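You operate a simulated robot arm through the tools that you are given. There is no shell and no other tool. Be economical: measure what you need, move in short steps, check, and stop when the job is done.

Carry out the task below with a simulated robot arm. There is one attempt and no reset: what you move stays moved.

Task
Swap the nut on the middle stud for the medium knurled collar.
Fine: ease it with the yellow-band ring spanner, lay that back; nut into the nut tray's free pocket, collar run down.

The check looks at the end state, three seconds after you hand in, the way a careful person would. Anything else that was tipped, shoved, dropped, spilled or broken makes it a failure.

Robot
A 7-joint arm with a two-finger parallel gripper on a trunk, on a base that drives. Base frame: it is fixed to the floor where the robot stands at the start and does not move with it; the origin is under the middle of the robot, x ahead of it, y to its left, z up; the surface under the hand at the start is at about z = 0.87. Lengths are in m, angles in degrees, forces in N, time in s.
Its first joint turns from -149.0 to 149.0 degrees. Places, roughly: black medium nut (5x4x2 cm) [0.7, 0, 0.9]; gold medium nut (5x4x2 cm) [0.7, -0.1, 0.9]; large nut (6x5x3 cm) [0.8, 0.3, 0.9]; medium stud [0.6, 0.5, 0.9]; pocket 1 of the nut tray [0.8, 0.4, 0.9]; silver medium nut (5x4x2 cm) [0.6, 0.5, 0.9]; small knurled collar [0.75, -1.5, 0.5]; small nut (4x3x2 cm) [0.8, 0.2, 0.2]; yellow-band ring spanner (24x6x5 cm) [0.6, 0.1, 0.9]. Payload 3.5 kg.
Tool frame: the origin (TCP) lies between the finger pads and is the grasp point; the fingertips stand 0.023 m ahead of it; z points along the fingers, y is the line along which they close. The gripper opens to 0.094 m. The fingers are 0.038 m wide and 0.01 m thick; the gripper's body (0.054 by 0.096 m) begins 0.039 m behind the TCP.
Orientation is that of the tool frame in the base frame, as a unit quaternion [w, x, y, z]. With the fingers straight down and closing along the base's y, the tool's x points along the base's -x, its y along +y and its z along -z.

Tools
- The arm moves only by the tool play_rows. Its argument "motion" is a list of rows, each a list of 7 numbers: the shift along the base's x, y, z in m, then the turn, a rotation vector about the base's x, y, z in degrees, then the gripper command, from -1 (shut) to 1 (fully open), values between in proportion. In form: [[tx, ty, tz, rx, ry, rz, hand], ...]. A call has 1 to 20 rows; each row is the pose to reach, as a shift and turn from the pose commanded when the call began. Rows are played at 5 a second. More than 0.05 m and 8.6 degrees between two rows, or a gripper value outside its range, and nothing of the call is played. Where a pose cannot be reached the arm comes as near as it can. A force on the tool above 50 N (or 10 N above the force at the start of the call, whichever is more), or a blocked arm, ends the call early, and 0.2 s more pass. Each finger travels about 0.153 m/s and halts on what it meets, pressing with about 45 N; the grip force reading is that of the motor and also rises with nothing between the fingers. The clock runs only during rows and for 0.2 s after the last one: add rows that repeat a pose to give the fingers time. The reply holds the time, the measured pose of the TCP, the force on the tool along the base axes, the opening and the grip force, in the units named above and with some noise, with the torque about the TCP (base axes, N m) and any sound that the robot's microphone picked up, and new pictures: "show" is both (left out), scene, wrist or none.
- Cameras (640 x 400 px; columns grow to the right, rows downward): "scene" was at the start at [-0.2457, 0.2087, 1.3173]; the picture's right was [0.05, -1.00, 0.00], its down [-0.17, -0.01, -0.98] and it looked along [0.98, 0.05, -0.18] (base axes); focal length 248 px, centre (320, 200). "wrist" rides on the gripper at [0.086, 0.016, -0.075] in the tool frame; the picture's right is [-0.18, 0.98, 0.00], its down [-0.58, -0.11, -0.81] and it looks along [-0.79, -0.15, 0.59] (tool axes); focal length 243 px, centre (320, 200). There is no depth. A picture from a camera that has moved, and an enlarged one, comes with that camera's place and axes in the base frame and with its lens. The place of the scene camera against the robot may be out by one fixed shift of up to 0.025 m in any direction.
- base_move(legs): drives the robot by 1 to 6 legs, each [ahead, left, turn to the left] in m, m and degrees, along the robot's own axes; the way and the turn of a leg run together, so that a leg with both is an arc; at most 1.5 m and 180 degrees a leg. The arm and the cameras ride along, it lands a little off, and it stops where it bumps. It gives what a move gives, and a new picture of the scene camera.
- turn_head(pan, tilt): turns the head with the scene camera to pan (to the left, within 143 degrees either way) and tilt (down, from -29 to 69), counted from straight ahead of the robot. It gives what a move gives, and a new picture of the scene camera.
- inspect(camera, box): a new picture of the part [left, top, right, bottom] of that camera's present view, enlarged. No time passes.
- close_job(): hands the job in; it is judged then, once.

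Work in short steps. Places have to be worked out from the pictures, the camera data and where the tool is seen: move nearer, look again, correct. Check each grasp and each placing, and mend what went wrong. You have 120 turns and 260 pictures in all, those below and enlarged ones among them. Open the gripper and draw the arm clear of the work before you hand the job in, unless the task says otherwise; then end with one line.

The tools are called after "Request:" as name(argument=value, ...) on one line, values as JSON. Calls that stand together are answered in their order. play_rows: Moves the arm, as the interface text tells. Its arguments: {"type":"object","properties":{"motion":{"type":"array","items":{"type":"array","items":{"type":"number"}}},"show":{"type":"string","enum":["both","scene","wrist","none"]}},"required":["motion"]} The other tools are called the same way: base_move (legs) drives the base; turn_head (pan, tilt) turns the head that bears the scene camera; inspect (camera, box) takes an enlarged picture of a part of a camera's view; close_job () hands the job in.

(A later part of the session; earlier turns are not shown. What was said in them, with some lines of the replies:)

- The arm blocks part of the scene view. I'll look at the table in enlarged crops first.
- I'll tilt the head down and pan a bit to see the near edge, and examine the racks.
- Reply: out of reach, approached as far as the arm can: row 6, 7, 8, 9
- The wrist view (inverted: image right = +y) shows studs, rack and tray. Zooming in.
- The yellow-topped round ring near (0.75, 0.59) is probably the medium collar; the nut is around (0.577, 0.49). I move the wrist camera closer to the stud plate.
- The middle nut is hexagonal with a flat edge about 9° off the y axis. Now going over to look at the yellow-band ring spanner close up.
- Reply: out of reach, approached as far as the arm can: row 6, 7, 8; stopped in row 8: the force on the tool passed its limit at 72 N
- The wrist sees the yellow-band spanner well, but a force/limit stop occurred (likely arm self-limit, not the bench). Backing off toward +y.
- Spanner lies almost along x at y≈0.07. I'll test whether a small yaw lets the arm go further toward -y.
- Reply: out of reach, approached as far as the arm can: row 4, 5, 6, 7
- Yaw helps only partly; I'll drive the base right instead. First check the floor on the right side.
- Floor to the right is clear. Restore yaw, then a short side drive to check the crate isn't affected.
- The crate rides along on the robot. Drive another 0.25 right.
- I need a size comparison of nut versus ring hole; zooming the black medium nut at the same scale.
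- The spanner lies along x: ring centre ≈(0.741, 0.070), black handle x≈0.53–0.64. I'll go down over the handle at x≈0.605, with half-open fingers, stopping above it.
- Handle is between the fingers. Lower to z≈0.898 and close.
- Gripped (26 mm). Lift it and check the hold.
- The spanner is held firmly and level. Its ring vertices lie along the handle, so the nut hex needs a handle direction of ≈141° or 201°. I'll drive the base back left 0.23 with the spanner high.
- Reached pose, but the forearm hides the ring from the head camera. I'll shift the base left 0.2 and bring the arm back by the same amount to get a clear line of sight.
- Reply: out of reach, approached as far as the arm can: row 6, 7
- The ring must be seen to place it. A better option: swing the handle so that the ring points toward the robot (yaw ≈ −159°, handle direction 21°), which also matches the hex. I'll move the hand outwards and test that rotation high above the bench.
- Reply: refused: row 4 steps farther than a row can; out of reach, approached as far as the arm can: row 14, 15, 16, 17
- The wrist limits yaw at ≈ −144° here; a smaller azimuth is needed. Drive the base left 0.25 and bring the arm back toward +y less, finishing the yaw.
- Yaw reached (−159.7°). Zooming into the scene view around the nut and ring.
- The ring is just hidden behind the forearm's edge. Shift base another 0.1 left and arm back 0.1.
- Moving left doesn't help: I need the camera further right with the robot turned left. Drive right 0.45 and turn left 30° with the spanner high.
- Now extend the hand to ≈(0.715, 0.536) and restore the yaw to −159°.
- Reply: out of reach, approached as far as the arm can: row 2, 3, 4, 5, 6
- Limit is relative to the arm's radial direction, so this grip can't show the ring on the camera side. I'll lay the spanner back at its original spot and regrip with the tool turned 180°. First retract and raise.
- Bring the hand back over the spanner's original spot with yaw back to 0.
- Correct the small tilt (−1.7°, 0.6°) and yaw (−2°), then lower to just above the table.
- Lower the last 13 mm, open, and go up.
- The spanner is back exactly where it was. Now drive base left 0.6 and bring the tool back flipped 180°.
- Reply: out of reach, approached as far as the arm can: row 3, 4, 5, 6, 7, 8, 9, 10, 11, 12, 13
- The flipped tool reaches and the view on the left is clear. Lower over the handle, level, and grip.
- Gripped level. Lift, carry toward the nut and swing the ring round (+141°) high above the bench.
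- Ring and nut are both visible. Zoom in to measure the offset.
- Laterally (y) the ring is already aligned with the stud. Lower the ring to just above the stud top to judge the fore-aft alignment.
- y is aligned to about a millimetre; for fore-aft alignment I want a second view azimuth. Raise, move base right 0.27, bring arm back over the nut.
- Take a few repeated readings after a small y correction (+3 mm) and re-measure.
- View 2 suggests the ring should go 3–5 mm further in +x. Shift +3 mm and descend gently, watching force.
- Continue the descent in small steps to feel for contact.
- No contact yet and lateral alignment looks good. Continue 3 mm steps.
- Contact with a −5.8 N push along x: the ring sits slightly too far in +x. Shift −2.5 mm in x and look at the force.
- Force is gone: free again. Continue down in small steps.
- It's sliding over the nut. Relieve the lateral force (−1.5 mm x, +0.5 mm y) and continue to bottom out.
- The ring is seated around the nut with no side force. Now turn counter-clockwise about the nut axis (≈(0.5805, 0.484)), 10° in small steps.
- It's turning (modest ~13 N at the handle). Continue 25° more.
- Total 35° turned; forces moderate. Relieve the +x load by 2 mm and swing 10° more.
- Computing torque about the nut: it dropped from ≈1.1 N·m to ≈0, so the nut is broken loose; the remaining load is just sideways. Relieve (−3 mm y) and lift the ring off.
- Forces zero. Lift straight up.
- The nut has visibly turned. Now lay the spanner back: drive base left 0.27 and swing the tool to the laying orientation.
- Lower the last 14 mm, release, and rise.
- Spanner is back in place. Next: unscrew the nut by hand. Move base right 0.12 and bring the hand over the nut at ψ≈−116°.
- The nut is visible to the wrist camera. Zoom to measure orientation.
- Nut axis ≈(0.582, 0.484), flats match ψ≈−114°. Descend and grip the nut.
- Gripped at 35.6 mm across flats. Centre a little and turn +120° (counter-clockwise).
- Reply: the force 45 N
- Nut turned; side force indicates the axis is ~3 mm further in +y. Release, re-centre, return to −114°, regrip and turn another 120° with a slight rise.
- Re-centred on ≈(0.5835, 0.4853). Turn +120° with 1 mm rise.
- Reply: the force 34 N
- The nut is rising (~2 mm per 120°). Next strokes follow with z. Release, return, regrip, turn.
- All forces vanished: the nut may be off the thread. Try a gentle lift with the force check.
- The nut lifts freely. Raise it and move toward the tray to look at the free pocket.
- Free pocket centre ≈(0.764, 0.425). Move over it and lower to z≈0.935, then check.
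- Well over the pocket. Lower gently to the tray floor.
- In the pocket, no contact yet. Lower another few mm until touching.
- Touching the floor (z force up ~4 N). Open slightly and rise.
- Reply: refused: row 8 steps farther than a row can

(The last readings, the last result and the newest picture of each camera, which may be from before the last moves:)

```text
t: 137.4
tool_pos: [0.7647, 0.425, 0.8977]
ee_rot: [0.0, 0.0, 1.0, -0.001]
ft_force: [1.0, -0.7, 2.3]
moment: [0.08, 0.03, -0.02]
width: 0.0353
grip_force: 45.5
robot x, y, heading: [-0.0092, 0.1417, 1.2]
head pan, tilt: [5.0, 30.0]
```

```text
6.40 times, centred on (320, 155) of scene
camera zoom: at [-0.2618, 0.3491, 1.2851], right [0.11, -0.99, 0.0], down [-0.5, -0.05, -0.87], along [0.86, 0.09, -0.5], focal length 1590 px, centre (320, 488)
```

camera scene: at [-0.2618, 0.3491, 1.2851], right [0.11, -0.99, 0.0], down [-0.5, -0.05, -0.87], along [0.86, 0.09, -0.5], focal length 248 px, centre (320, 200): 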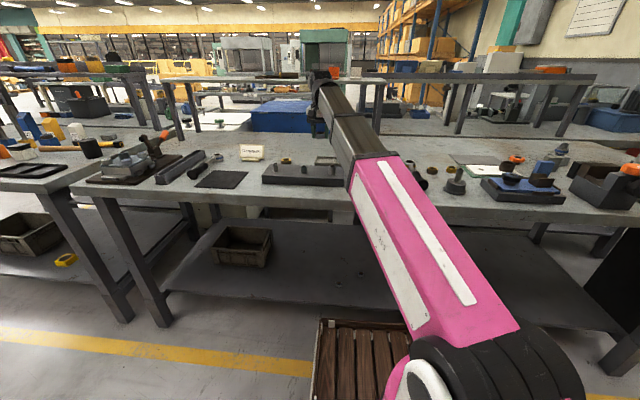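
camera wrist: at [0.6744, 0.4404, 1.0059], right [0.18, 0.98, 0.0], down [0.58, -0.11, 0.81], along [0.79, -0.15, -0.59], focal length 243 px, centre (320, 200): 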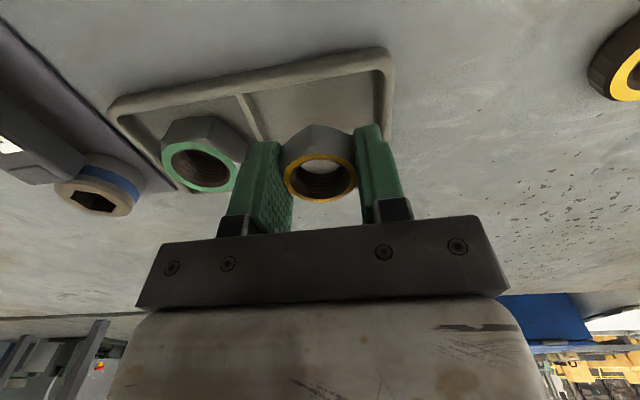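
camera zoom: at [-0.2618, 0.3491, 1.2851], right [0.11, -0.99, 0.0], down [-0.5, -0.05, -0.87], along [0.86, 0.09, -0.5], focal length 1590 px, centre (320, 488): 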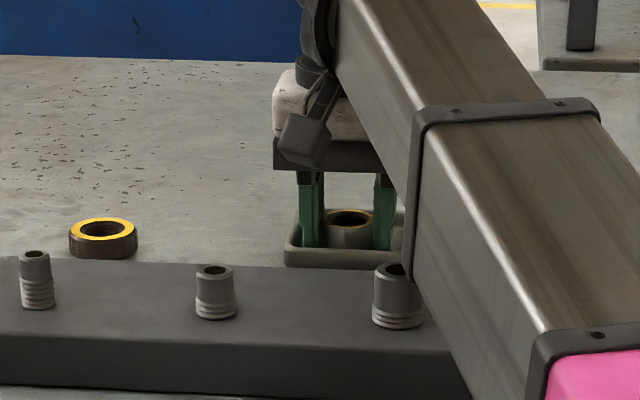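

Request:
play_rows(motion=[[0, 0, 0, 0, 0, 0, -0.15], [0, 0, 0, 0, 0, 0, -0.06], [0, 0, 0, 0, 0, 0, -0.06], [0, 0, 0.01, 0, 0, 0, -0.06], [0, 0, 0.03, 0, 0, 0, -0.06], [0, 0, 0.07, 0, 0, 0, -0.06], [-0.02, 0.02, 0.1, 0, 0, 0, 0.3], [-0.04, 0.05, 0.13, 0, 0, 0, 0.5], [-0.06, 0.09, 0.14, 0, 0, 0, 0.5], [-0.07, 0.13, 0.14, 0, 0, 0, 0.5], [-0.07, 0.16, 0.14, 0, 0, 0, 0.5], [-0.07, 0.16, 0.14, 0, 0, 0, 0.5]], show="both")

Request:
inspect(camera="scene", box=[270, 130, 370, 180])

```text
t: 140.0
tool_pos: [0.6927, 0.5846, 1.0374]
ee_rot: [0.0, -0.001, 1.0, -0.001]
ft_force: [0.7, -0.4, -0.1]
moment: [-0.03, -0.02, 0.0]
width: 0.0703
grip_force: 0.0
robot x, y, heading: [-0.0119, 0.141, 1.0]
head pan, tilt: [5.0, 30.0]
camera scene: at [-0.2618, 0.3491, 1.2851], right [0.11, -0.99, 0.0], down [-0.5, -0.05, -0.87], along [0.86, 0.09, -0.5], focal length 248 px, centre (320, 200)
camera wrist: at [0.6056, 0.6014, 1.1133], right [0.18, 0.98, 0.0], down [0.58, -0.11, 0.81], along [0.79, -0.15, -0.59], focal length 243 px, centre (320, 200)
```

scene: 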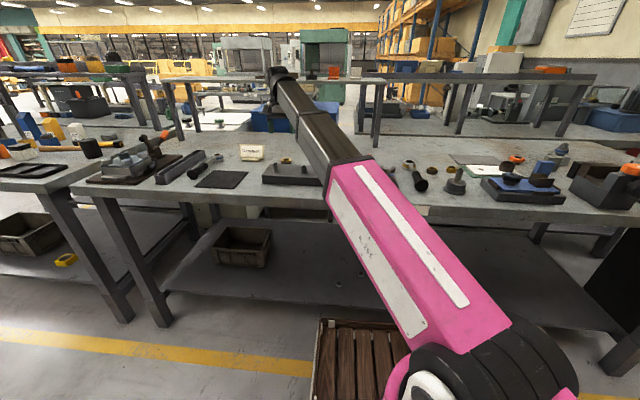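
wrist: 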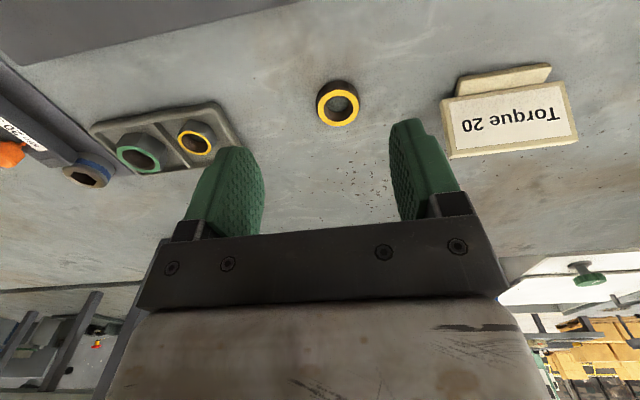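

```text
6.40 times, centred on (320, 155) of scene
camera zoom: at [-0.2618, 0.3491, 1.2851], right [0.11, -0.99, 0.0], down [-0.5, -0.05, -0.87], along [0.86, 0.09, -0.5], focal length 1590 px, centre (320, 488)
```

zoom: 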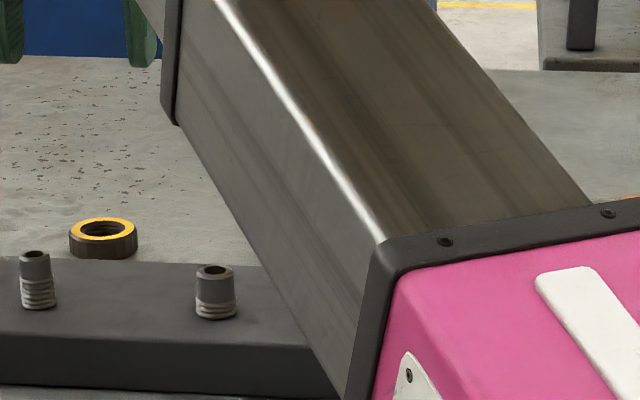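

The nut sits in the free pocket. Zoom on the collar for position and confirmation.

Request:
inspect(camera="wrist", box=[306, 75, 370, 135])

Request:
inspect(camera="wrist", box=[90, 90, 250, 190])

```text
6.67 times, centred on (338, 105) of wrist
camera zoom: at [0.6056, 0.6014, 1.1133], right [0.18, 0.98, 0.0], down [0.58, -0.11, 0.81], along [0.79, -0.15, -0.59], focal length 1618 px, centre (200, 833)
```

zoom: 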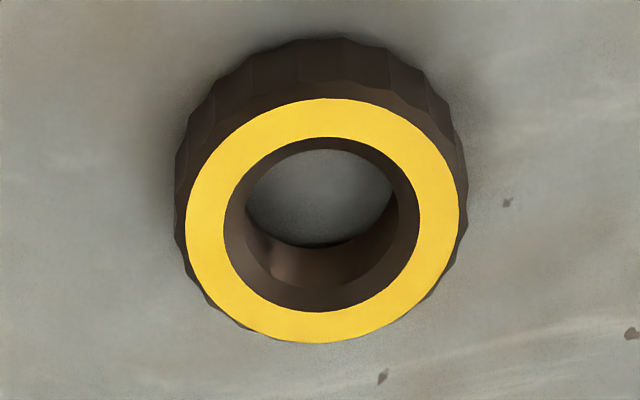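

```text
4.00 times, centred on (170, 140) of wrist
camera zoom: at [0.6056, 0.6014, 1.1133], right [0.18, 0.98, 0.0], down [0.58, -0.11, 0.81], along [0.79, -0.15, -0.59], focal length 970 px, centre (920, 440)
```

zoom: 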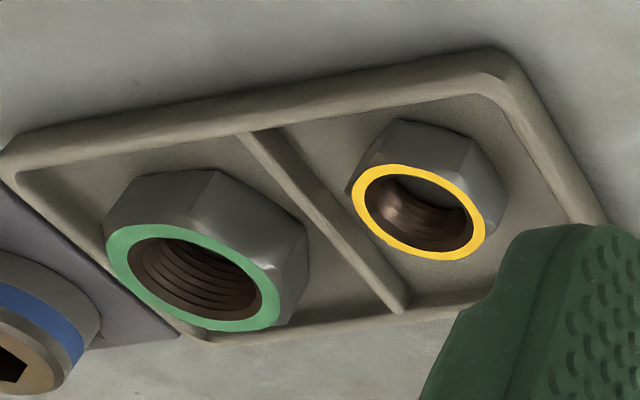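

Nut is flat in its pocket; collar is clearly the knurled one, centre ≈(0.757, 0.5935). Move over it and descend with check.

Request:
play_rows(motion=[[0.03, 0.004, 0, 0, 0, 4, 0.5], [0.0645, 0.009, 0, 0, 0, 4, 0.5], [0.0645, 0.009, -0.04, 0, 0, 4, 0.5], [0.0645, 0.009, -0.08, 0, 0, 4, 0.5], [0.0645, 0.009, -0.1, 0, 0, 4, 0.5], [0.0645, 0.009, -0.1, 0, 0, 4, 0.5]], show="wrist")

Request:
inspect(camera="scene", box=[240, 120, 320, 180])

```text
t: 141.4
tool_pos: [0.7587, 0.595, 0.937]
ee_rot: [0.001, -0.036, 0.999, -0.001]
ft_force: [0.4, 0.1, 0.1]
moment: [-0.03, 0.01, 0.03]
width: 0.0704
grip_force: 0.1
robot x, y, heading: [-0.016, 0.1434, 1.3]
head pan, tilt: [5.0, 30.0]
camera wrist: at [0.6703, 0.605, 1.0121], right [0.11, 0.99, 0.0], down [0.59, -0.07, 0.81], along [0.8, -0.09, -0.59], focal length 243 px, centre (320, 200)
```

wrist: 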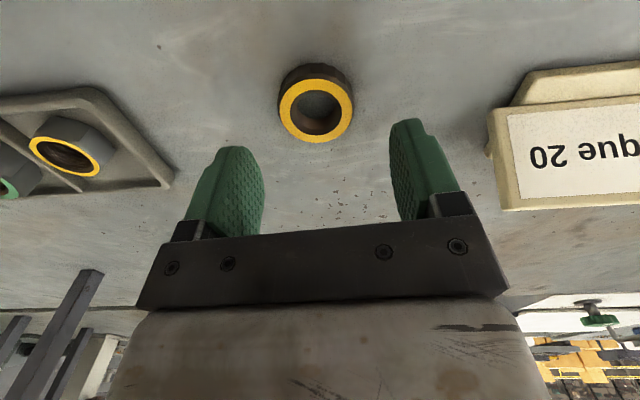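

```text
6.67 times, centred on (280, 150) of scene
camera zoom: at [-0.2618, 0.3491, 1.2851], right [0.11, -0.99, 0.0], down [-0.5, -0.05, -0.87], along [0.86, 0.09, -0.5], focal length 1657 px, centre (587, 533)
```

zoom: 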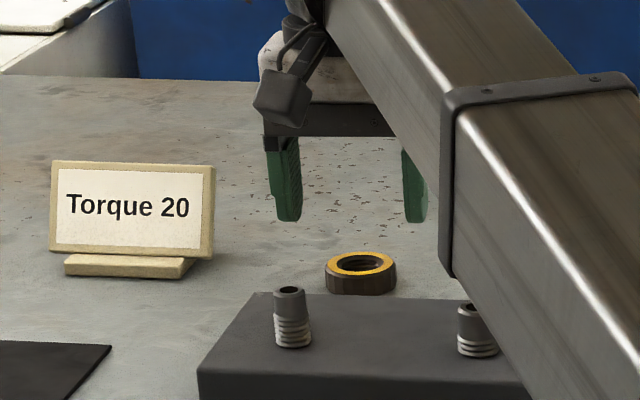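

Adjust slightly and lower to grip the collar.

Request:
play_rows(motion=[[-0.003, -0.001, -0.02, 0, 0, 0, 0.5], [-0.003, -0.001, -0.04, 0, 0, 0, 0.5], [-0.003, -0.001, -0.04, 0, 0, 0, 0.3], [-0.003, -0.001, -0.04, 0, 0, 0, 0.1], [-0.003, -0.001, -0.04, 0, 0, 0, -0.1], [-0.003, -0.001, -0.04, 0, 0, 0, -0.5], [-0.003, -0.001, -0.04, 0, 0, 0, -1], [-0.003, -0.001, -0.04, 0, 0, 0, -1]], show="wrist")

Request:
inspect(camera="wrist", box=[240, 110, 400, 230])

```text
t: 143.2
tool_pos: [0.7547, 0.5932, 0.8985]
ee_rot: [0.0, -0.036, 0.999, -0.001]
ft_force: [0.2, -1.3, -0.1]
moment: [0.01, -0.05, -0.05]
width: 0.0427
grip_force: 44.7
robot x, y, heading: [-0.0118, 0.1449, 1.4]
head pan, tilt: [5.0, 30.0]
camera wrist: at [0.6664, 0.6027, 0.9724], right [0.11, 0.99, 0.0], down [0.59, -0.07, 0.81], along [0.8, -0.09, -0.59], focal length 243 px, centre (320, 200)
```

wrist: 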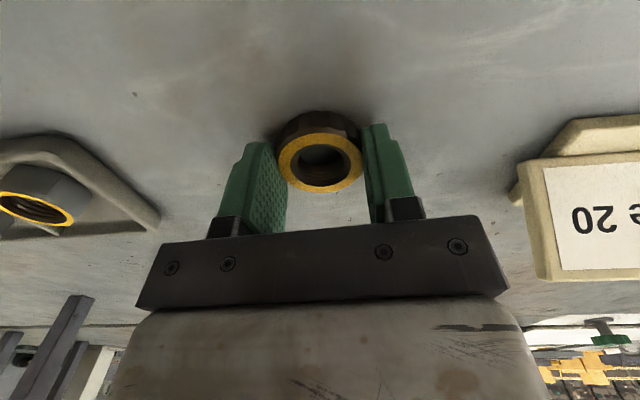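

```text
3.33 times, centred on (320, 170) of wrist
camera zoom: at [0.6664, 0.6027, 0.9724], right [0.11, 0.99, 0.0], down [0.59, -0.07, 0.81], along [0.8, -0.09, -0.59], focal length 809 px, centre (320, 300)
```

zoom: 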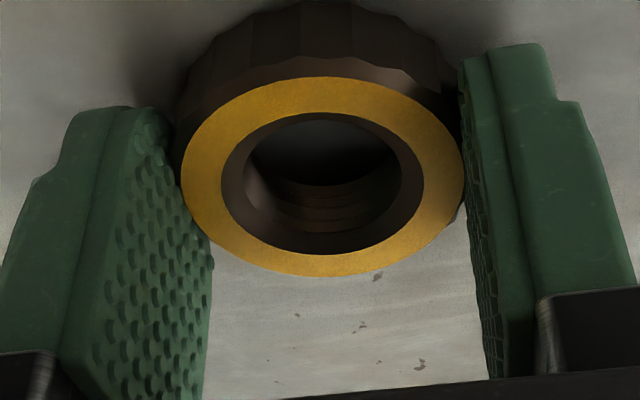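

Collar gripped (42.7 mm), sitting ~2 mm toward −x of the TCP. Lift and carry it over the middle stud.

Request:
play_rows(motion=[[0, 0, 0.03, 0, 0, 0, -1], [0, 0, 0.07, 0, 0, 0, -1], [0, 0, 0.1, 0, 0, 0, -1], [-0.03, -0.02, 0.1, 0, 0, 0, -1], [-0.07, -0.04, 0.1, 0, 0, 0, -1], [-0.11, -0.065, 0.1, 0, 0, 0, -1], [-0.15, -0.09, 0.1, 0, 0, 0, -1], [-0.169, -0.108, 0.1, 0, 0, 0, -1], [-0.169, -0.108, 0.075, 0, 0, 0, -1], [-0.169, -0.108, 0.075, 0, 0, 0, -1]], show="wrist")

Request:
inspect(camera="scene", box=[282, 140, 322, 180])

```text
t: 145.4
tool_pos: [0.5866, 0.4855, 0.9726]
ee_rot: [0.0, -0.036, 0.999, 0.0]
ft_force: [-0.6, -0.7, -1.3]
moment: [0.0, 0.03, 0.01]
width: 0.0427
grip_force: 45.4
robot x, y, heading: [-0.0117, 0.1449, 1.2]
head pan, tilt: [5.0, 30.0]
camera wrist: at [0.4978, 0.4956, 1.0465], right [0.11, 0.99, 0.0], down [0.59, -0.07, 0.81], along [0.8, -0.09, -0.59], focal length 243 px, centre (320, 200)
```

wrist: 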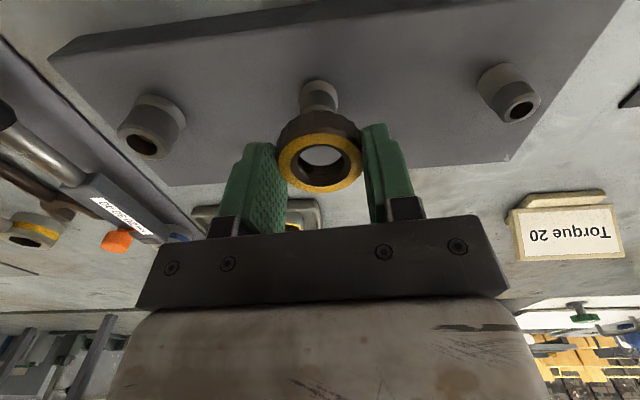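

```text
10.00 times, centred on (302, 160) of scene
camera zoom: at [-0.2618, 0.3491, 1.2851], right [0.11, -0.99, 0.0], down [-0.5, -0.05, -0.87], along [0.86, 0.09, -0.5], focal length 2485 px, centre (500, 600)
```

zoom: 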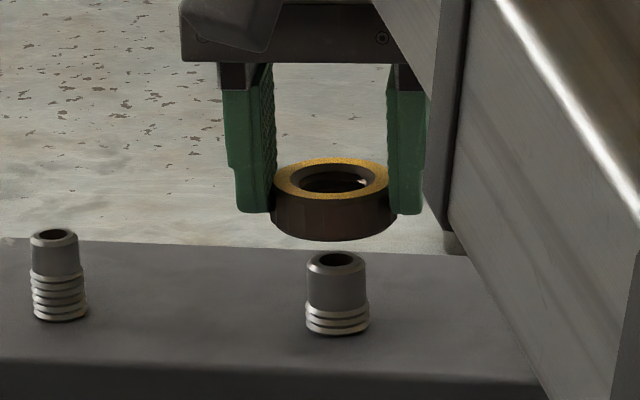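

Aligned laterally. Lower gently over the smooth tip.

Request:
play_rows(motion=[[0, -0.0003, -0.006, 0, 0, 0, -1], [0, -0.0003, -0.012, 0, 0, 0, -1], [0, -0.0003, -0.016, 0, 0, 0, -1], [0, -0.0003, -0.02, 0, 0, 0, -1], [0, -0.0003, -0.02, 0, 0, 0, -1]], show="none")

Request:
inspect(camera="scene", box=[282, 140, 322, 180])

```text
t: 146.6
tool_pos: [0.5853, 0.4847, 0.9543]
ee_rot: [-0.001, -0.036, 0.999, -0.001]
ft_force: [-17.8, -4.5, 24.5]
moment: [-0.07, 0.76, 0.1]
width: 0.0428
grip_force: 44.1
robot x, y, heading: [-0.0102, 0.1447, 0.9]
head pan, tilt: [5.0, 30.0]
```

```text
10.00 times, centred on (302, 160) of scene
camera zoom: at [-0.2629, 0.3486, 1.285], right [0.11, -0.99, 0.0], down [-0.5, -0.05, -0.87], along [0.86, 0.09, -0.5], focal length 2485 px, centre (500, 600)
```

zoom: 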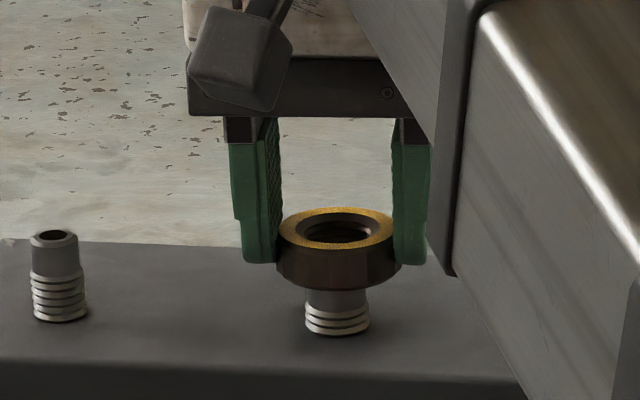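

Contact pushes toward −x. Back up 3 mm, shift −3 mm x, retry.

Request:
play_rows(motion=[[0, 0, 0.003, 0, 0, 0, -1], [-0.002, -0.0005, 0.003, 0, 0, 0, -1], [-0.003, -0.0007, 0.002, 0, 0, 0, -1], [-0.003, -0.0007, 0, 0, 0, 0, -1], [-0.003, -0.0007, 0, 0, 0, 0, -1]], show="none")

```text
t: 147.8
tool_pos: [0.5818, 0.4842, 0.9533]
ee_rot: [0.001, -0.035, 0.999, -0.001]
ft_force: [-0.2, 0.1, -1.3]
moment: [0.01, -0.01, 0.0]
width: 0.043
grip_force: 44.6
robot x, y, heading: [-0.0082, 0.1401, 1.2]
head pan, tilt: [5.0, 30.0]
```

Free now. Continue down to the thread start.

Request:
play_rows(motion=[[0, 0, -0.003, 0, 0, 0, -1], [0, 0, -0.006, 0, 0, 0, -1], [0, 0, -0.008, 0, 0, 0, -1], [0, 0, -0.01, 0, 0, 0, -1], [0, 0, -0.01, 0, 0, 0, -1]], show="none")

Request:
inspect(camera="scene", box=[282, 140, 322, 180])

```text
t: 149.0
tool_pos: [0.5836, 0.4843, 0.9437]
ee_rot: [0.0, -0.036, 0.999, -0.001]
ft_force: [-6.3, 5.3, 1.3]
moment: [0.1, 0.13, 0.0]
width: 0.0429
grip_force: 45.1
robot x, y, heading: [-0.0115, 0.1417, 0.9]
head pan, tilt: [5.0, 30.0]
```

```text
10.00 times, centred on (302, 160) of scene
camera zoom: at [-0.2621, 0.3493, 1.2851], right [0.11, -0.99, 0.0], down [-0.5, -0.05, -0.87], along [0.86, 0.09, -0.5], focal length 2485 px, centre (500, 600)
```

zoom: 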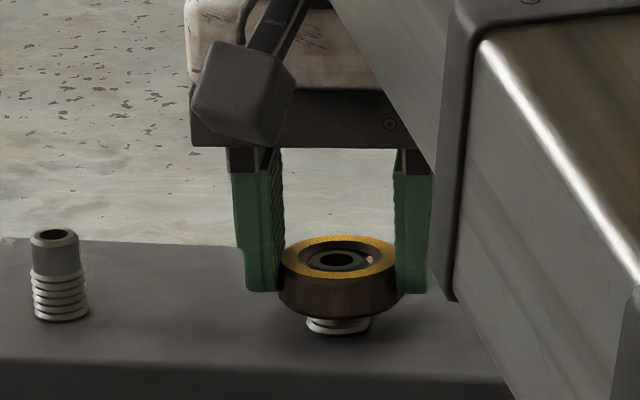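

At the thread start. Now run it on: turn clockwise 120° while pressing lightly downward.

Request:
play_rows(motion=[[-0.0006, 0.0006, 0, 0, 0, 0, -1], [-0.0006, 0.0006, -0.0008, 0, 0, -6, -1], [-0.0006, 0.0006, -0.001, 0, 0, -14, -1], [-0.0004, 0.0006, -0.0012, 0, 0, -22, -1], [-0.0003, 0.0006, -0.0014, 0, 0, -30, -1], [-0.0002, 0.0006, -0.0016, 0, 0, -38, -1], [0, 0.0006, -0.0018, 0, 0, -46, -1], [0, 0.0006, -0.002, 0, 0, -54, -1], [0, 0.0006, -0.0021, 0, 0, -62, -1], [0, 0.0006, -0.0022, 0, 0, -70, -1], [0, 0.0006, -0.0023, 0, 0, -78, -1], [0, 0.0006, -0.0024, 0, 0, -86, -1], [0, 0.0006, -0.0026, 0, 0, -94, -1], [0, 0.0006, -0.0028, 0, 0, -102, -1], [0, 0.0006, -0.003, 0, 0, -110, -1], [0, 0.0006, -0.003, 0, 0, -118, -1], [0, 0.0006, -0.003, 0, 0, -118, -1]], show="none")

Request:
inspect(camera="scene", box=[282, 140, 322, 180])

```text
t: 152.6
tool_pos: [0.5828, 0.4843, 0.9405]
ee_rot: [0.0, 0.839, 0.544, -0.001]
ft_force: [-2.0, 3.4, -2.2]
moment: [-0.01, -0.02, -0.01]
width: 0.0428
grip_force: 45.2
robot x, y, heading: [-0.0065, 0.1434, 1.1]
head pan, tilt: [5.0, 30.0]
```

```text
10.00 times, centred on (302, 160) of scene
camera zoom: at [-0.2618, 0.3492, 1.2851], right [0.11, -0.99, 0.0], down [-0.5, -0.05, -0.87], along [0.86, 0.09, -0.5], focal length 2485 px, centre (500, 600)
```

zoom: 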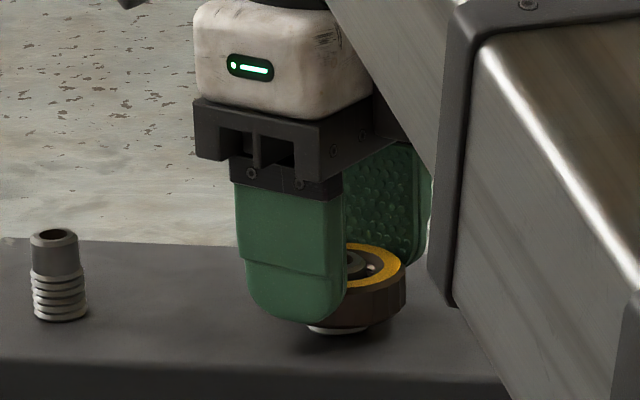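

Low forces, seems to be running on. Release, return, regrip and turn again.

Request:
play_rows(motion=[[0, 0, 0, 0, 0, 0, -0.05], [0, 0, 0, 0, 0, 0, 0.4], [0, 0, 0, 0, 0, 0, 0.4], [0, 0, 0, 0, 0, 8, 0.4], [0, 0, 0, 0, 0, 16, 0.4], [0, 0, 0, 0, 0, 24, 0.4], [0, 0, 0, 0, 0, 32, 0.4], [0, 0, 0, 0, 0, 40, 0.4], [0, 0, 0, 0, 0, 48, 0.4], [0, 0, 0, 0, 0, 56, 0.4], [0, 0, 0, 0, 0, 64, 0.4], [0, 0, 0, 0, 0, 72, 0.4], [0, 0, 0, 0, 0, 80, 0.4], [0, 0, 0, 0, 0, 88, 0.4], [0, 0, 0, 0, 0, 96, 0.4], [0, 0, 0, 0, 0, 104, 0.4], [0, 0, 0, 0, 0, 112, 0.4], [0, 0, 0, 0, 0, 120, 0.4], [0, 0, 0, 0, 0, 120, 0.4]], show="none")

Request:
inspect(camera="scene", box=[282, 140, 322, 180])

```text
t: 156.6
tool_pos: [0.5843, 0.4838, 0.9405]
ee_rot: [0.0, -0.054, 0.999, -0.001]
ft_force: [-0.6, -0.6, 0.2]
moment: [-0.01, -0.03, 0.03]
width: 0.0656
grip_force: 0.0
robot x, y, heading: [-0.0094, 0.1402, 1.2]
head pan, tilt: [5.0, 30.0]
```

```text
10.00 times, centred on (302, 160) of scene
camera zoom: at [-0.2618, 0.3491, 1.2851], right [0.11, -0.99, 0.0], down [-0.5, -0.05, -0.87], along [0.86, 0.09, -0.5], focal length 2485 px, centre (500, 600)
```

zoom: 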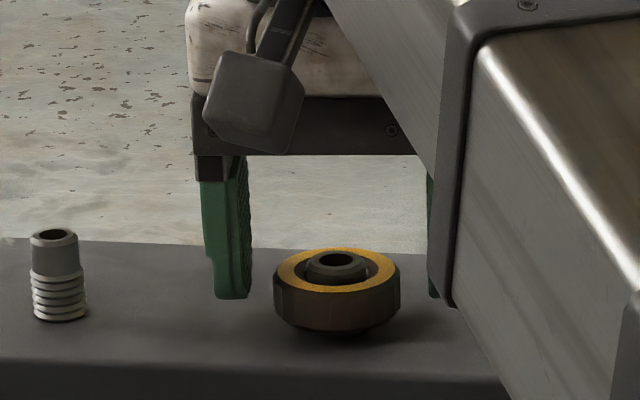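

Collar sits level on the stud. Lower 5 mm, regrip, and turn clockwise 120° again following down.

Request:
play_rows(motion=[[0, 0.001, -0.005, 0, 0, 0, 0.3], [0, 0.001, -0.005, 0, 0, 0, -0.1], [0, 0.001, -0.005, 0, 0, 0, -1], [0, 0.001, -0.005, 0, 0, -6, -1], [0, 0.001, -0.005, 0, 0, -14, -1], [0, 0.001, -0.0052, 0, 0, -22, -1], [0, 0.001, -0.0054, 0, 0, -30, -1], [0, 0.001, -0.0056, 0, 0, -38, -1], [0, 0.001, -0.0058, 0, 0, -46, -1], [0, 0.001, -0.006, 0, 0, -54, -1], [0, 0.001, -0.0062, 0, 0, -62, -1], [0, 0.001, -0.0063, 0, 0, -70, -1], [0, 0.001, -0.0064, 0, 0, -78, -1], [0, 0.001, -0.0065, 0, 0, -86, -1], [0, 0.001, -0.0066, 0, 0, -94, -1], [0, 0.001, -0.0067, 0, 0, -102, -1], [0, 0.001, -0.0068, 0, 0, -110, -1], [0, 0.001, -0.007, 0, 0, -118, -1], [0, 0.001, -0.007, 0, 0, -118, -1]], show="none")

Request:
inspect(camera="scene", box=[282, 140, 322, 180])

```text
t: 160.6
tool_pos: [0.5829, 0.4856, 0.933]
ee_rot: [-0.002, 0.828, 0.56, -0.001]
ft_force: [-11.6, -5.8, -19.3]
moment: [-0.44, -0.22, -0.02]
width: 0.0451
grip_force: 45.2
robot x, y, heading: [-0.0115, 0.1387, 1.1]
head pan, tilt: [5.0, 30.0]
```

```text
10.00 times, centred on (302, 160) of scene
camera zoom: at [-0.2618, 0.3493, 1.2851], right [0.11, -0.99, 0.0], down [-0.5, -0.05, -0.87], along [0.86, 0.09, -0.5], focal length 2485 px, centre (500, 600)
```

zoom: 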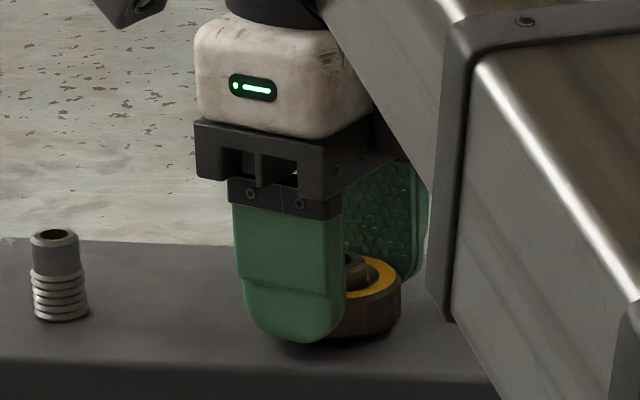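

Tool is being pulled down: the thread is engaged. One more stroke.

Request:
play_rows(motion=[[0, 0, -0.001, 0, 0, 0, -0.03], [0, 0, -0.001, 0, 0, 0, 0.4], [0, 0, -0.001, 0, 0, 0, 0.4], [0, 0, -0.001, 0, 0, 8, 0.4], [0, 0, -0.001, 0, 0, 16, 0.4], [0, 0, -0.001, 0, 0, 24, 0.4], [0, 0, -0.001, 0, 0, 32, 0.4], [0, 0, -0.001, 0, 0, 40, 0.4], [0, 0, -0.001, 0, 0, 48, 0.4], [0, 0, -0.001, 0, 0, 56, 0.4], [0, 0, -0.001, 0, 0, 64, 0.4], [0, 0, -0.001, 0, 0, 72, 0.4], [0, 0, -0.001, 0, 0, 80, 0.4], [0, 0, -0.001, 0, 0, 88, 0.4], [0, 0, -0.001, 0, 0, 96, 0.4], [0, 0, -0.001, 0, 0, 104, 0.4], [0, 0, -0.001, 0, 0, 112, 0.4], [0, 0, -0.001, 0, 0, 118, 0.4], [0, 0, -0.002, 0, 0, 118, 0.4]], show="none")

Request:
inspect(camera="scene", box=[282, 140, 322, 180])

```text
t: 164.6
tool_pos: [0.5834, 0.486, 0.9308]
ee_rot: [0.0, -0.053, 0.999, 0.0]
ft_force: [0.5, 0.4, 0.4]
moment: [0.02, 0.0, 0.03]
width: 0.0659
grip_force: 0.0
robot x, y, heading: [-0.0101, 0.14, 1.1]
head pan, tilt: [5.0, 30.0]
```

```text
10.00 times, centred on (302, 160) of scene
camera zoom: at [-0.2618, 0.3491, 1.2851], right [0.11, -0.99, 0.0], down [-0.5, -0.05, -0.87], along [0.86, 0.09, -0.5], focal length 2485 px, centre (500, 600)
```

zoom: 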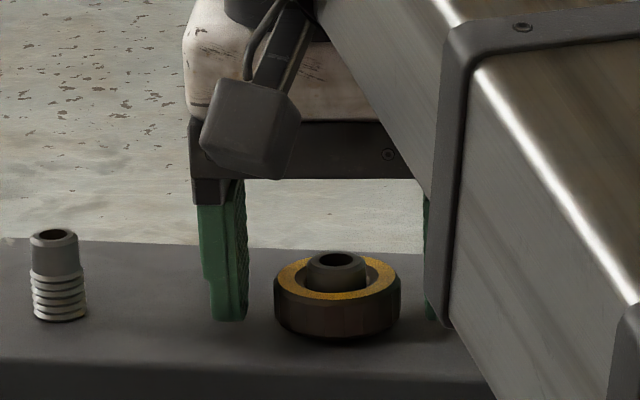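

Collar is lower. Another clockwise stroke, watching for seating.

Request:
play_rows(motion=[[0, 0, 0, 0, 0, 0, -0.1], [0, 0, 0, 0, 0, 0, -1], [0, 0, 0, 0, 0, -6, -1], [0, 0, 0, 0, 0, -14, -1], [0, 0, -0.0002, 0, 0, -22, -1], [0, 0, -0.0004, 0, 0, -30, -1], [0, 0, -0.0006, 0, 0, -38, -1], [0, 0, -0.0008, 0, 0, -46, -1], [0, 0, -0.001, 0, 0, -54, -1], [0, 0, -0.0012, 0, 0, -62, -1], [0, 0, -0.0013, 0, 0, -70, -1], [0, 0, -0.0014, 0, 0, -78, -1], [0, 0, -0.0015, 0, 0, -86, -1], [0, 0, -0.0016, 0, 0, -94, -1], [0, 0, -0.0017, 0, 0, -102, -1], [0, 0, -0.0018, 0, 0, -110, -1], [0, 0, -0.002, 0, 0, -118, -1], [0, 0, -0.002, 0, 0, -118, -1]], show="none")

Request:
inspect(camera="scene", box=[282, 140, 322, 180])

```text
t: 168.4
tool_pos: [0.582, 0.4848, 0.9294]
ee_rot: [-0.001, 0.829, 0.56, -0.002]
ft_force: [-17.9, -16.3, -6.5]
moment: [-0.29, -0.16, 0.02]
width: 0.0458
grip_force: 45.0
robot x, y, heading: [-0.0084, 0.1412, 0.9]
head pan, tilt: [5.0, 30.0]
```

```text
10.00 times, centred on (302, 160) of scene
camera zoom: at [-0.2622, 0.3487, 1.2851], right [0.11, -0.99, 0.0], down [-0.5, -0.05, -0.87], along [0.86, 0.09, -0.5], focal length 2485 px, centre (500, 600)
```

zoom: 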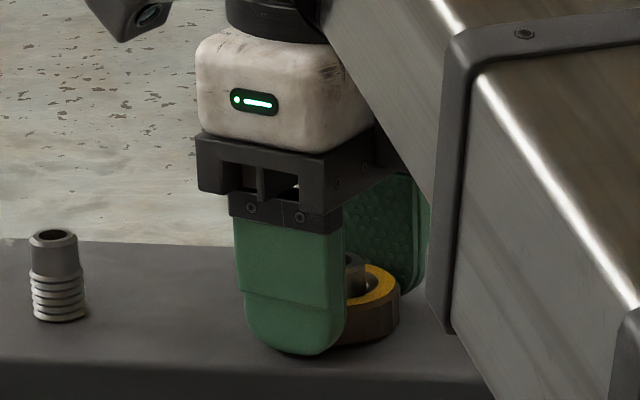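

Request:
play_rows(motion=[[0.0005, 0.0005, 0, 0, 0, 0, -0.03], [0.0005, 0.0005, 0, 0, 0, 0, 0.4], [0.0005, 0.0005, 0, 0, 0, 0, 0.4], [0.0005, 0.0005, 0, 0, 0, 8, 0.4], [0.0005, 0.0005, 0, 0, 0, 16, 0.4], [0.0005, 0.0005, 0, 0, 0, 24, 0.4], [0.0005, 0.0005, 0, 0, 0, 32, 0.4], [0.0005, 0.0005, 0, 0, 0, 40, 0.4], [0.0005, 0.0005, 0, 0, 0, 48, 0.4], [0.0005, 0.0005, 0, 0, 0, 56, 0.4], [0.0005, 0.0005, 0, 0, 0, 64, 0.4], [0.0005, 0.0005, 0, 0, 0, 72, 0.4], [0.0005, 0.0005, 0, 0, 0, 80, 0.4], [0.0005, 0.0005, 0, 0, 0, 88, 0.4], [0.0005, 0.0005, 0, 0, 0, 96, 0.4], [0.0005, 0.0005, 0, 0, 0, 104, 0.4], [0.0005, 0.0005, 0, 0, 0, 112, 0.4], [0.0005, 0.0005, 0, 0, 0, 118, 0.4], [0.0005, 0.0005, 0, 0, 0, 118, 0.4]], show="none")

Request:
inspect(camera="scene", box=[282, 140, 322, 180])

Request:
play_rows(motion=[[0, 0, 0, 0, 0, 0, -0.1], [0, 0, 0, 0, 0, 0, -1], [0, 0, 0, 0, 0, -6, -1], [0, 0, 0, 0, 0, -14, -1], [0, 0, 0, 0, 0, -22, -1], [0, 0, 0, 0, 0, -30, -1], [0, 0, 0, 0, 0, -38, -1], [0, 0, 0, 0, 0, -46, -1], [0, 0, -0.0003, 0, 0, -54, -1], [0, 0, -0.0003, 0, 0, -62, -1], [0, 0, -0.0003, 0, 0, -70, -1], [0, 0, -0.0003, 0, 0, -78, -1], [0, 0, -0.0005, 0, 0, -86, -1], [0, 0, -0.0005, 0, 0, -94, -1], [0, 0, -0.0005, 0, 0, -102, -1], [0, 0, -0.0005, 0, 0, -110, -1], [0, 0, -0.0005, 0, 0, -118, -1]], show="none")

```text
t: 172.4
tool_pos: [0.5842, 0.4862, 0.9296]
ee_rot: [0.0, -0.054, 0.999, -0.001]
ft_force: [-0.5, -0.3, 0.1]
moment: [0.01, 0.0, 0.0]
width: 0.0657
grip_force: 0.0
robot x, y, heading: [-0.0129, 0.1391, 1.1]
head pan, tilt: [5.0, 30.0]
```

```text
10.00 times, centred on (302, 160) of scene
camera zoom: at [-0.2618, 0.3491, 1.2851], right [0.11, -0.99, 0.0], down [-0.5, -0.05, -0.87], along [0.86, 0.09, -0.5], focal length 2485 px, centre (500, 600)
```

zoom: 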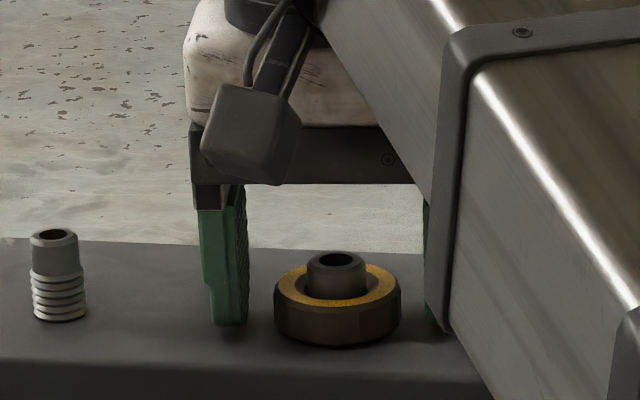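

```text
t: 176.0
tool_pos: [0.584, 0.4866, 0.9296]
ee_rot: [-0.001, 0.829, 0.56, 0.0]
ft_force: [-20.2, 1.7, -0.8]
moment: [0.14, 0.01, 0.84]
width: 0.0461
grip_force: 45.2
robot x, y, heading: [-0.0097, 0.1388, 1.2]
head pan, tilt: [5.0, 30.0]
```

A 0.84 N·m reaction torque appears now: it's seating. Release, view, and take one more stroke to confirm.

Request:
play_rows(motion=[[0, 0, 0, 0, 0, 0, -0.03], [0, 0, 0, 0, 0, 0, 0.4], [0, 0, 0, 0, 0, 0, 0.4], [0, 0, 0, 0, 0, 8, 0.4], [0, 0, 0, 0, 0, 16, 0.4], [0, 0, 0, 0, 0, 24, 0.4], [0, 0, 0, 0, 0, 32, 0.4], [0, 0, 0, 0, 0, 40, 0.4], [0, 0, 0, 0, 0, 48, 0.4], [0, 0, 0, 0, 0, 56, 0.4], [0, 0, 0, 0, 0, 64, 0.4], [0, 0, 0, 0, 0, 72, 0.4], [0, 0, 0, 0, 0, 80, 0.4], [0, 0, 0, 0, 0, 88, 0.4], [0, 0, 0, 0, 0, 96, 0.4], [0, 0, 0, 0, 0, 104, 0.4], [0, 0, 0, 0, 0, 112, 0.4], [0, 0, 0, 0, 0, 118, 0.4], [0, 0, 0, 0, 0, 118, 0.4]], show="none")

Request:
inspect(camera="scene", box=[282, 140, 322, 180])

Request:
play_rows(motion=[[-0.001, 0, 0, 0, 0, 0, -0.1], [-0.001, 0, 0, 0, 0, 0, -1], [-0.001, 0, 0, 0, 0, -4, -1], [-0.001, 0, 0, 0, 0, -10, -1], [-0.001, 0, 0, 0, 0, -16, -1], [-0.001, 0, 0, 0, 0, -22, -1], [-0.001, 0, 0, 0, 0, -28, -1]], show="none")

```text
t: 180.0
tool_pos: [0.5847, 0.486, 0.9292]
ee_rot: [-0.001, -0.054, 0.999, -0.001]
ft_force: [-0.2, -0.6, 0.2]
moment: [-0.02, -0.01, 0.02]
width: 0.0656
grip_force: 0.1
robot x, y, heading: [-0.0138, 0.1394, 1.3]
head pan, tilt: [5.0, 30.0]
```

```text
10.00 times, centred on (302, 160) of scene
camera zoom: at [-0.2618, 0.3491, 1.2851], right [0.11, -0.99, 0.0], down [-0.5, -0.05, -0.87], along [0.86, 0.09, -0.5], focal length 2485 px, centre (500, 600)
```

zoom: 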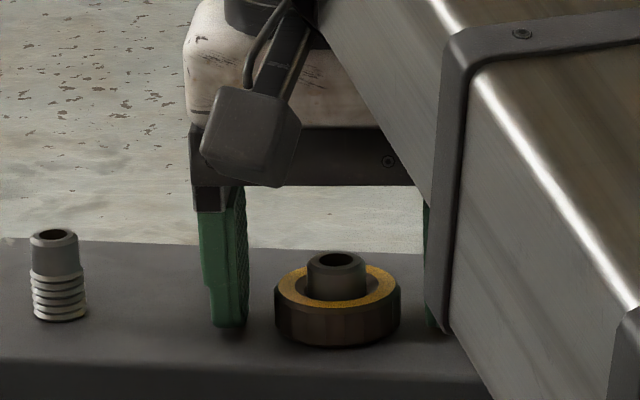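

```text
t: 181.6
tool_pos: [0.5828, 0.4855, 0.9285]
ee_rot: [-0.001, 0.19, 0.982, 0.0]
ft_force: [-0.1, -6.2, -3.1]
moment: [0.23, -0.05, 0.9]
width: 0.0457
grip_force: 44.9
robot x, y, heading: [-0.0048, 0.143, 1.2]
head pan, tilt: [5.0, 30.0]
```

Steady 0.9 N·m with no further descent: the collar is fully run down. Release and draw the arm up and clear, then inspect.

Request:
play_rows(motion=[[0, 0, 0, 0, 0, 0, -0.03], [0, 0, 0, 0, 0, 0, 0.4], [0, 0, 0, 0, 0, 0, 0.5], [0, 0, 0.03, 0, 0, 0, 0.5], [0, 0, 0.07, 0, 0, 0, 0.5], [-0.01, 0, 0.11, 0, 0, 0, 0.5], [-0.02, 0, 0.14, 0, 0, 6, 0.5], [-0.02, 0, 0.15, 0, 0, 14, 0.5], [-0.02, 0, 0.15, 0, 0, 22, 0.5], [-0.02, 0, 0.15, 0, 0, 22, 0.5]], show="both")

Request:
inspect(camera="wrist", box=[180, 0, 500, 200])

Request:
inspect(camera="scene", box=[262, 140, 342, 190])

```text
t: 183.8
tool_pos: [0.5632, 0.487, 1.0793]
ee_rot: [0.0, -0.002, 1.0, -0.001]
ft_force: [0.0, -0.3, -0.5]
moment: [0.03, 0.0, 0.02]
width: 0.0706
grip_force: 0.1
robot x, y, heading: [-0.0106, 0.1419, 1.0]
head pan, tilt: [5.0, 30.0]
camera scene: at [-0.2618, 0.3491, 1.2851], right [0.11, -0.99, 0.0], down [-0.5, -0.05, -0.87], along [0.86, 0.09, -0.5], focal length 248 px, centre (320, 200)
camera wrist: at [0.4758, 0.5017, 1.1538], right [0.18, 0.98, 0.0], down [0.58, -0.11, 0.81], along [0.79, -0.15, -0.59], focal length 243 px, centre (320, 200)
```

scene: 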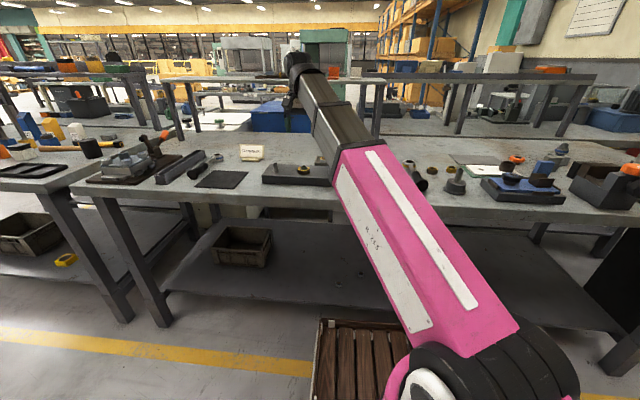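
wrist: 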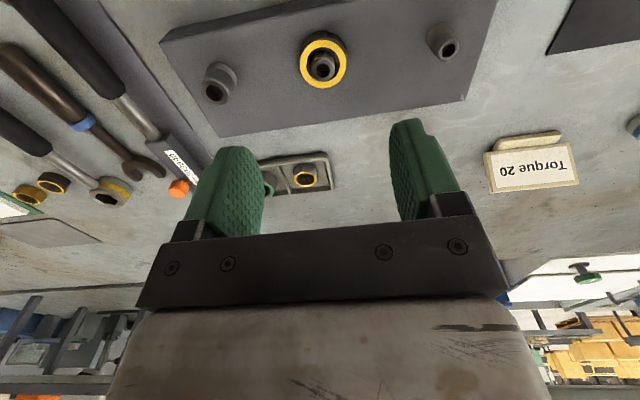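

```text
2.00 times, centred on (340, 100) of wrist
camera zoom: at [0.4758, 0.5017, 1.1538], right [0.18, 0.98, 0.0], down [0.58, -0.11, 0.81], along [0.79, -0.15, -0.59], focal length 485 px, centre (280, 400)
```

zoom: 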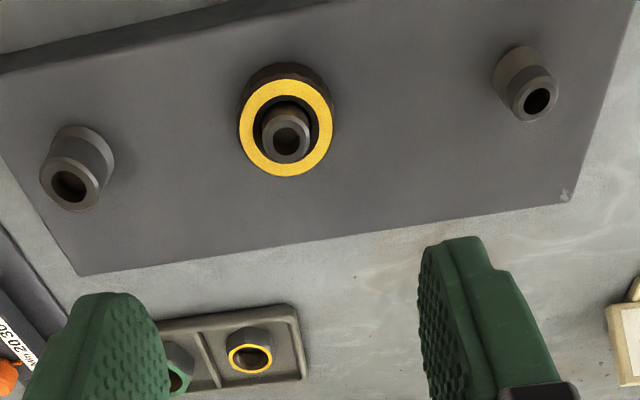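

```text
8.00 times, centred on (302, 165) of scene
camera zoom: at [-0.2618, 0.3491, 1.2851], right [0.11, -0.99, 0.0], down [-0.5, -0.05, -0.87], along [0.86, 0.09, -0.5], focal length 1988 px, centre (464, 480)
```

zoom: 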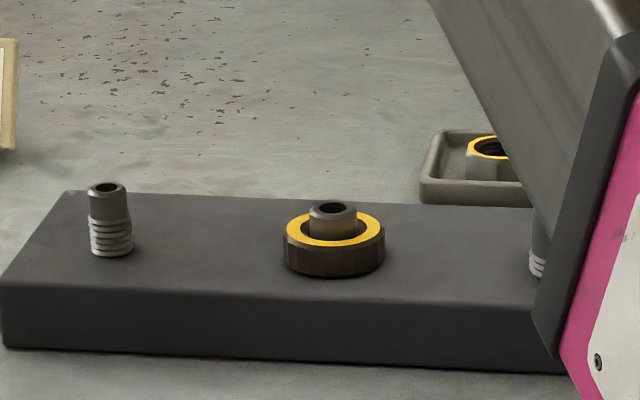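

Collar is seated flush, nut is in the pocket, spanner is back. Back the robot off a little to leave the arm clear, with the gripper open.

Request:
base_move(legs=[[-0.3, 0, 0]])

Request:
inspect(camera="scene", box=[220, 130, 480, 200])

```text
t: 185.9
tool_pos: [0.2623, 0.4782, 1.0791]
ee_rot: [0.001, 0.002, 1.0, -0.001]
ft_force: [-1.0, 0.3, 0.2]
moment: [0.01, 0.02, -0.01]
width: 0.0703
grip_force: 0.0
robot x, y, heading: [-0.3147, 0.1354, 0.4]
head pan, tilt: [5.0, 30.0]
camera scene: at [-0.5646, 0.3459, 1.2851], right [0.1, -0.99, 0.0], down [-0.5, -0.05, -0.87], along [0.86, 0.09, -0.5], focal length 248 px, centre (320, 200)
```

scene: 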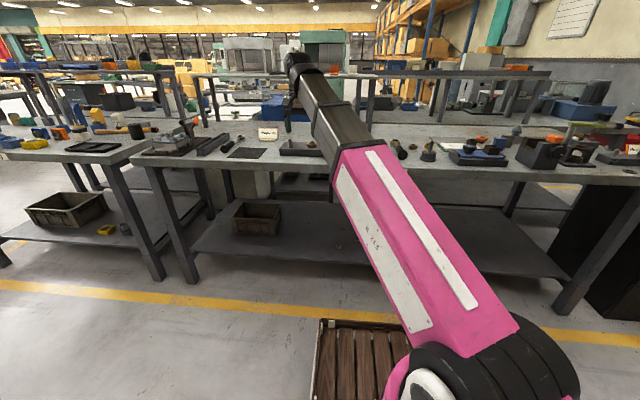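

```text
2.46 times, centred on (350, 165) of scene
camera zoom: at [-0.5646, 0.3459, 1.2851], right [0.1, -0.99, 0.0], down [-0.5, -0.05, -0.87], along [0.86, 0.09, -0.5], focal length 612 px, centre (246, 286)
```

zoom: 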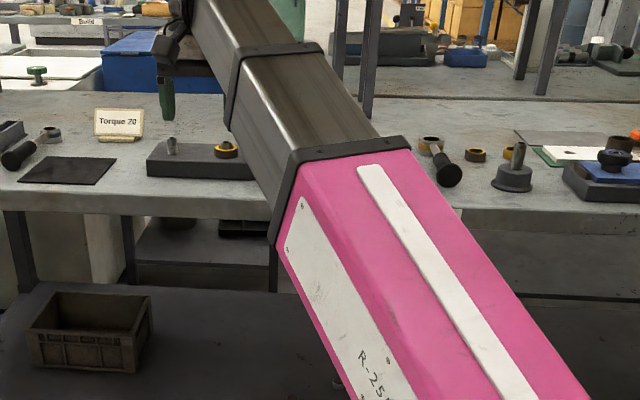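

Everything is in place and the arm is clear; handing in.

Request:
close_job()

```text
The job is handed in.
```

The swap is done: the medium knurled collar is run down flush on the middle stud, the nut I eased off lies in the tray's free pocket, and the yellow-band ring spanner is back in its place.
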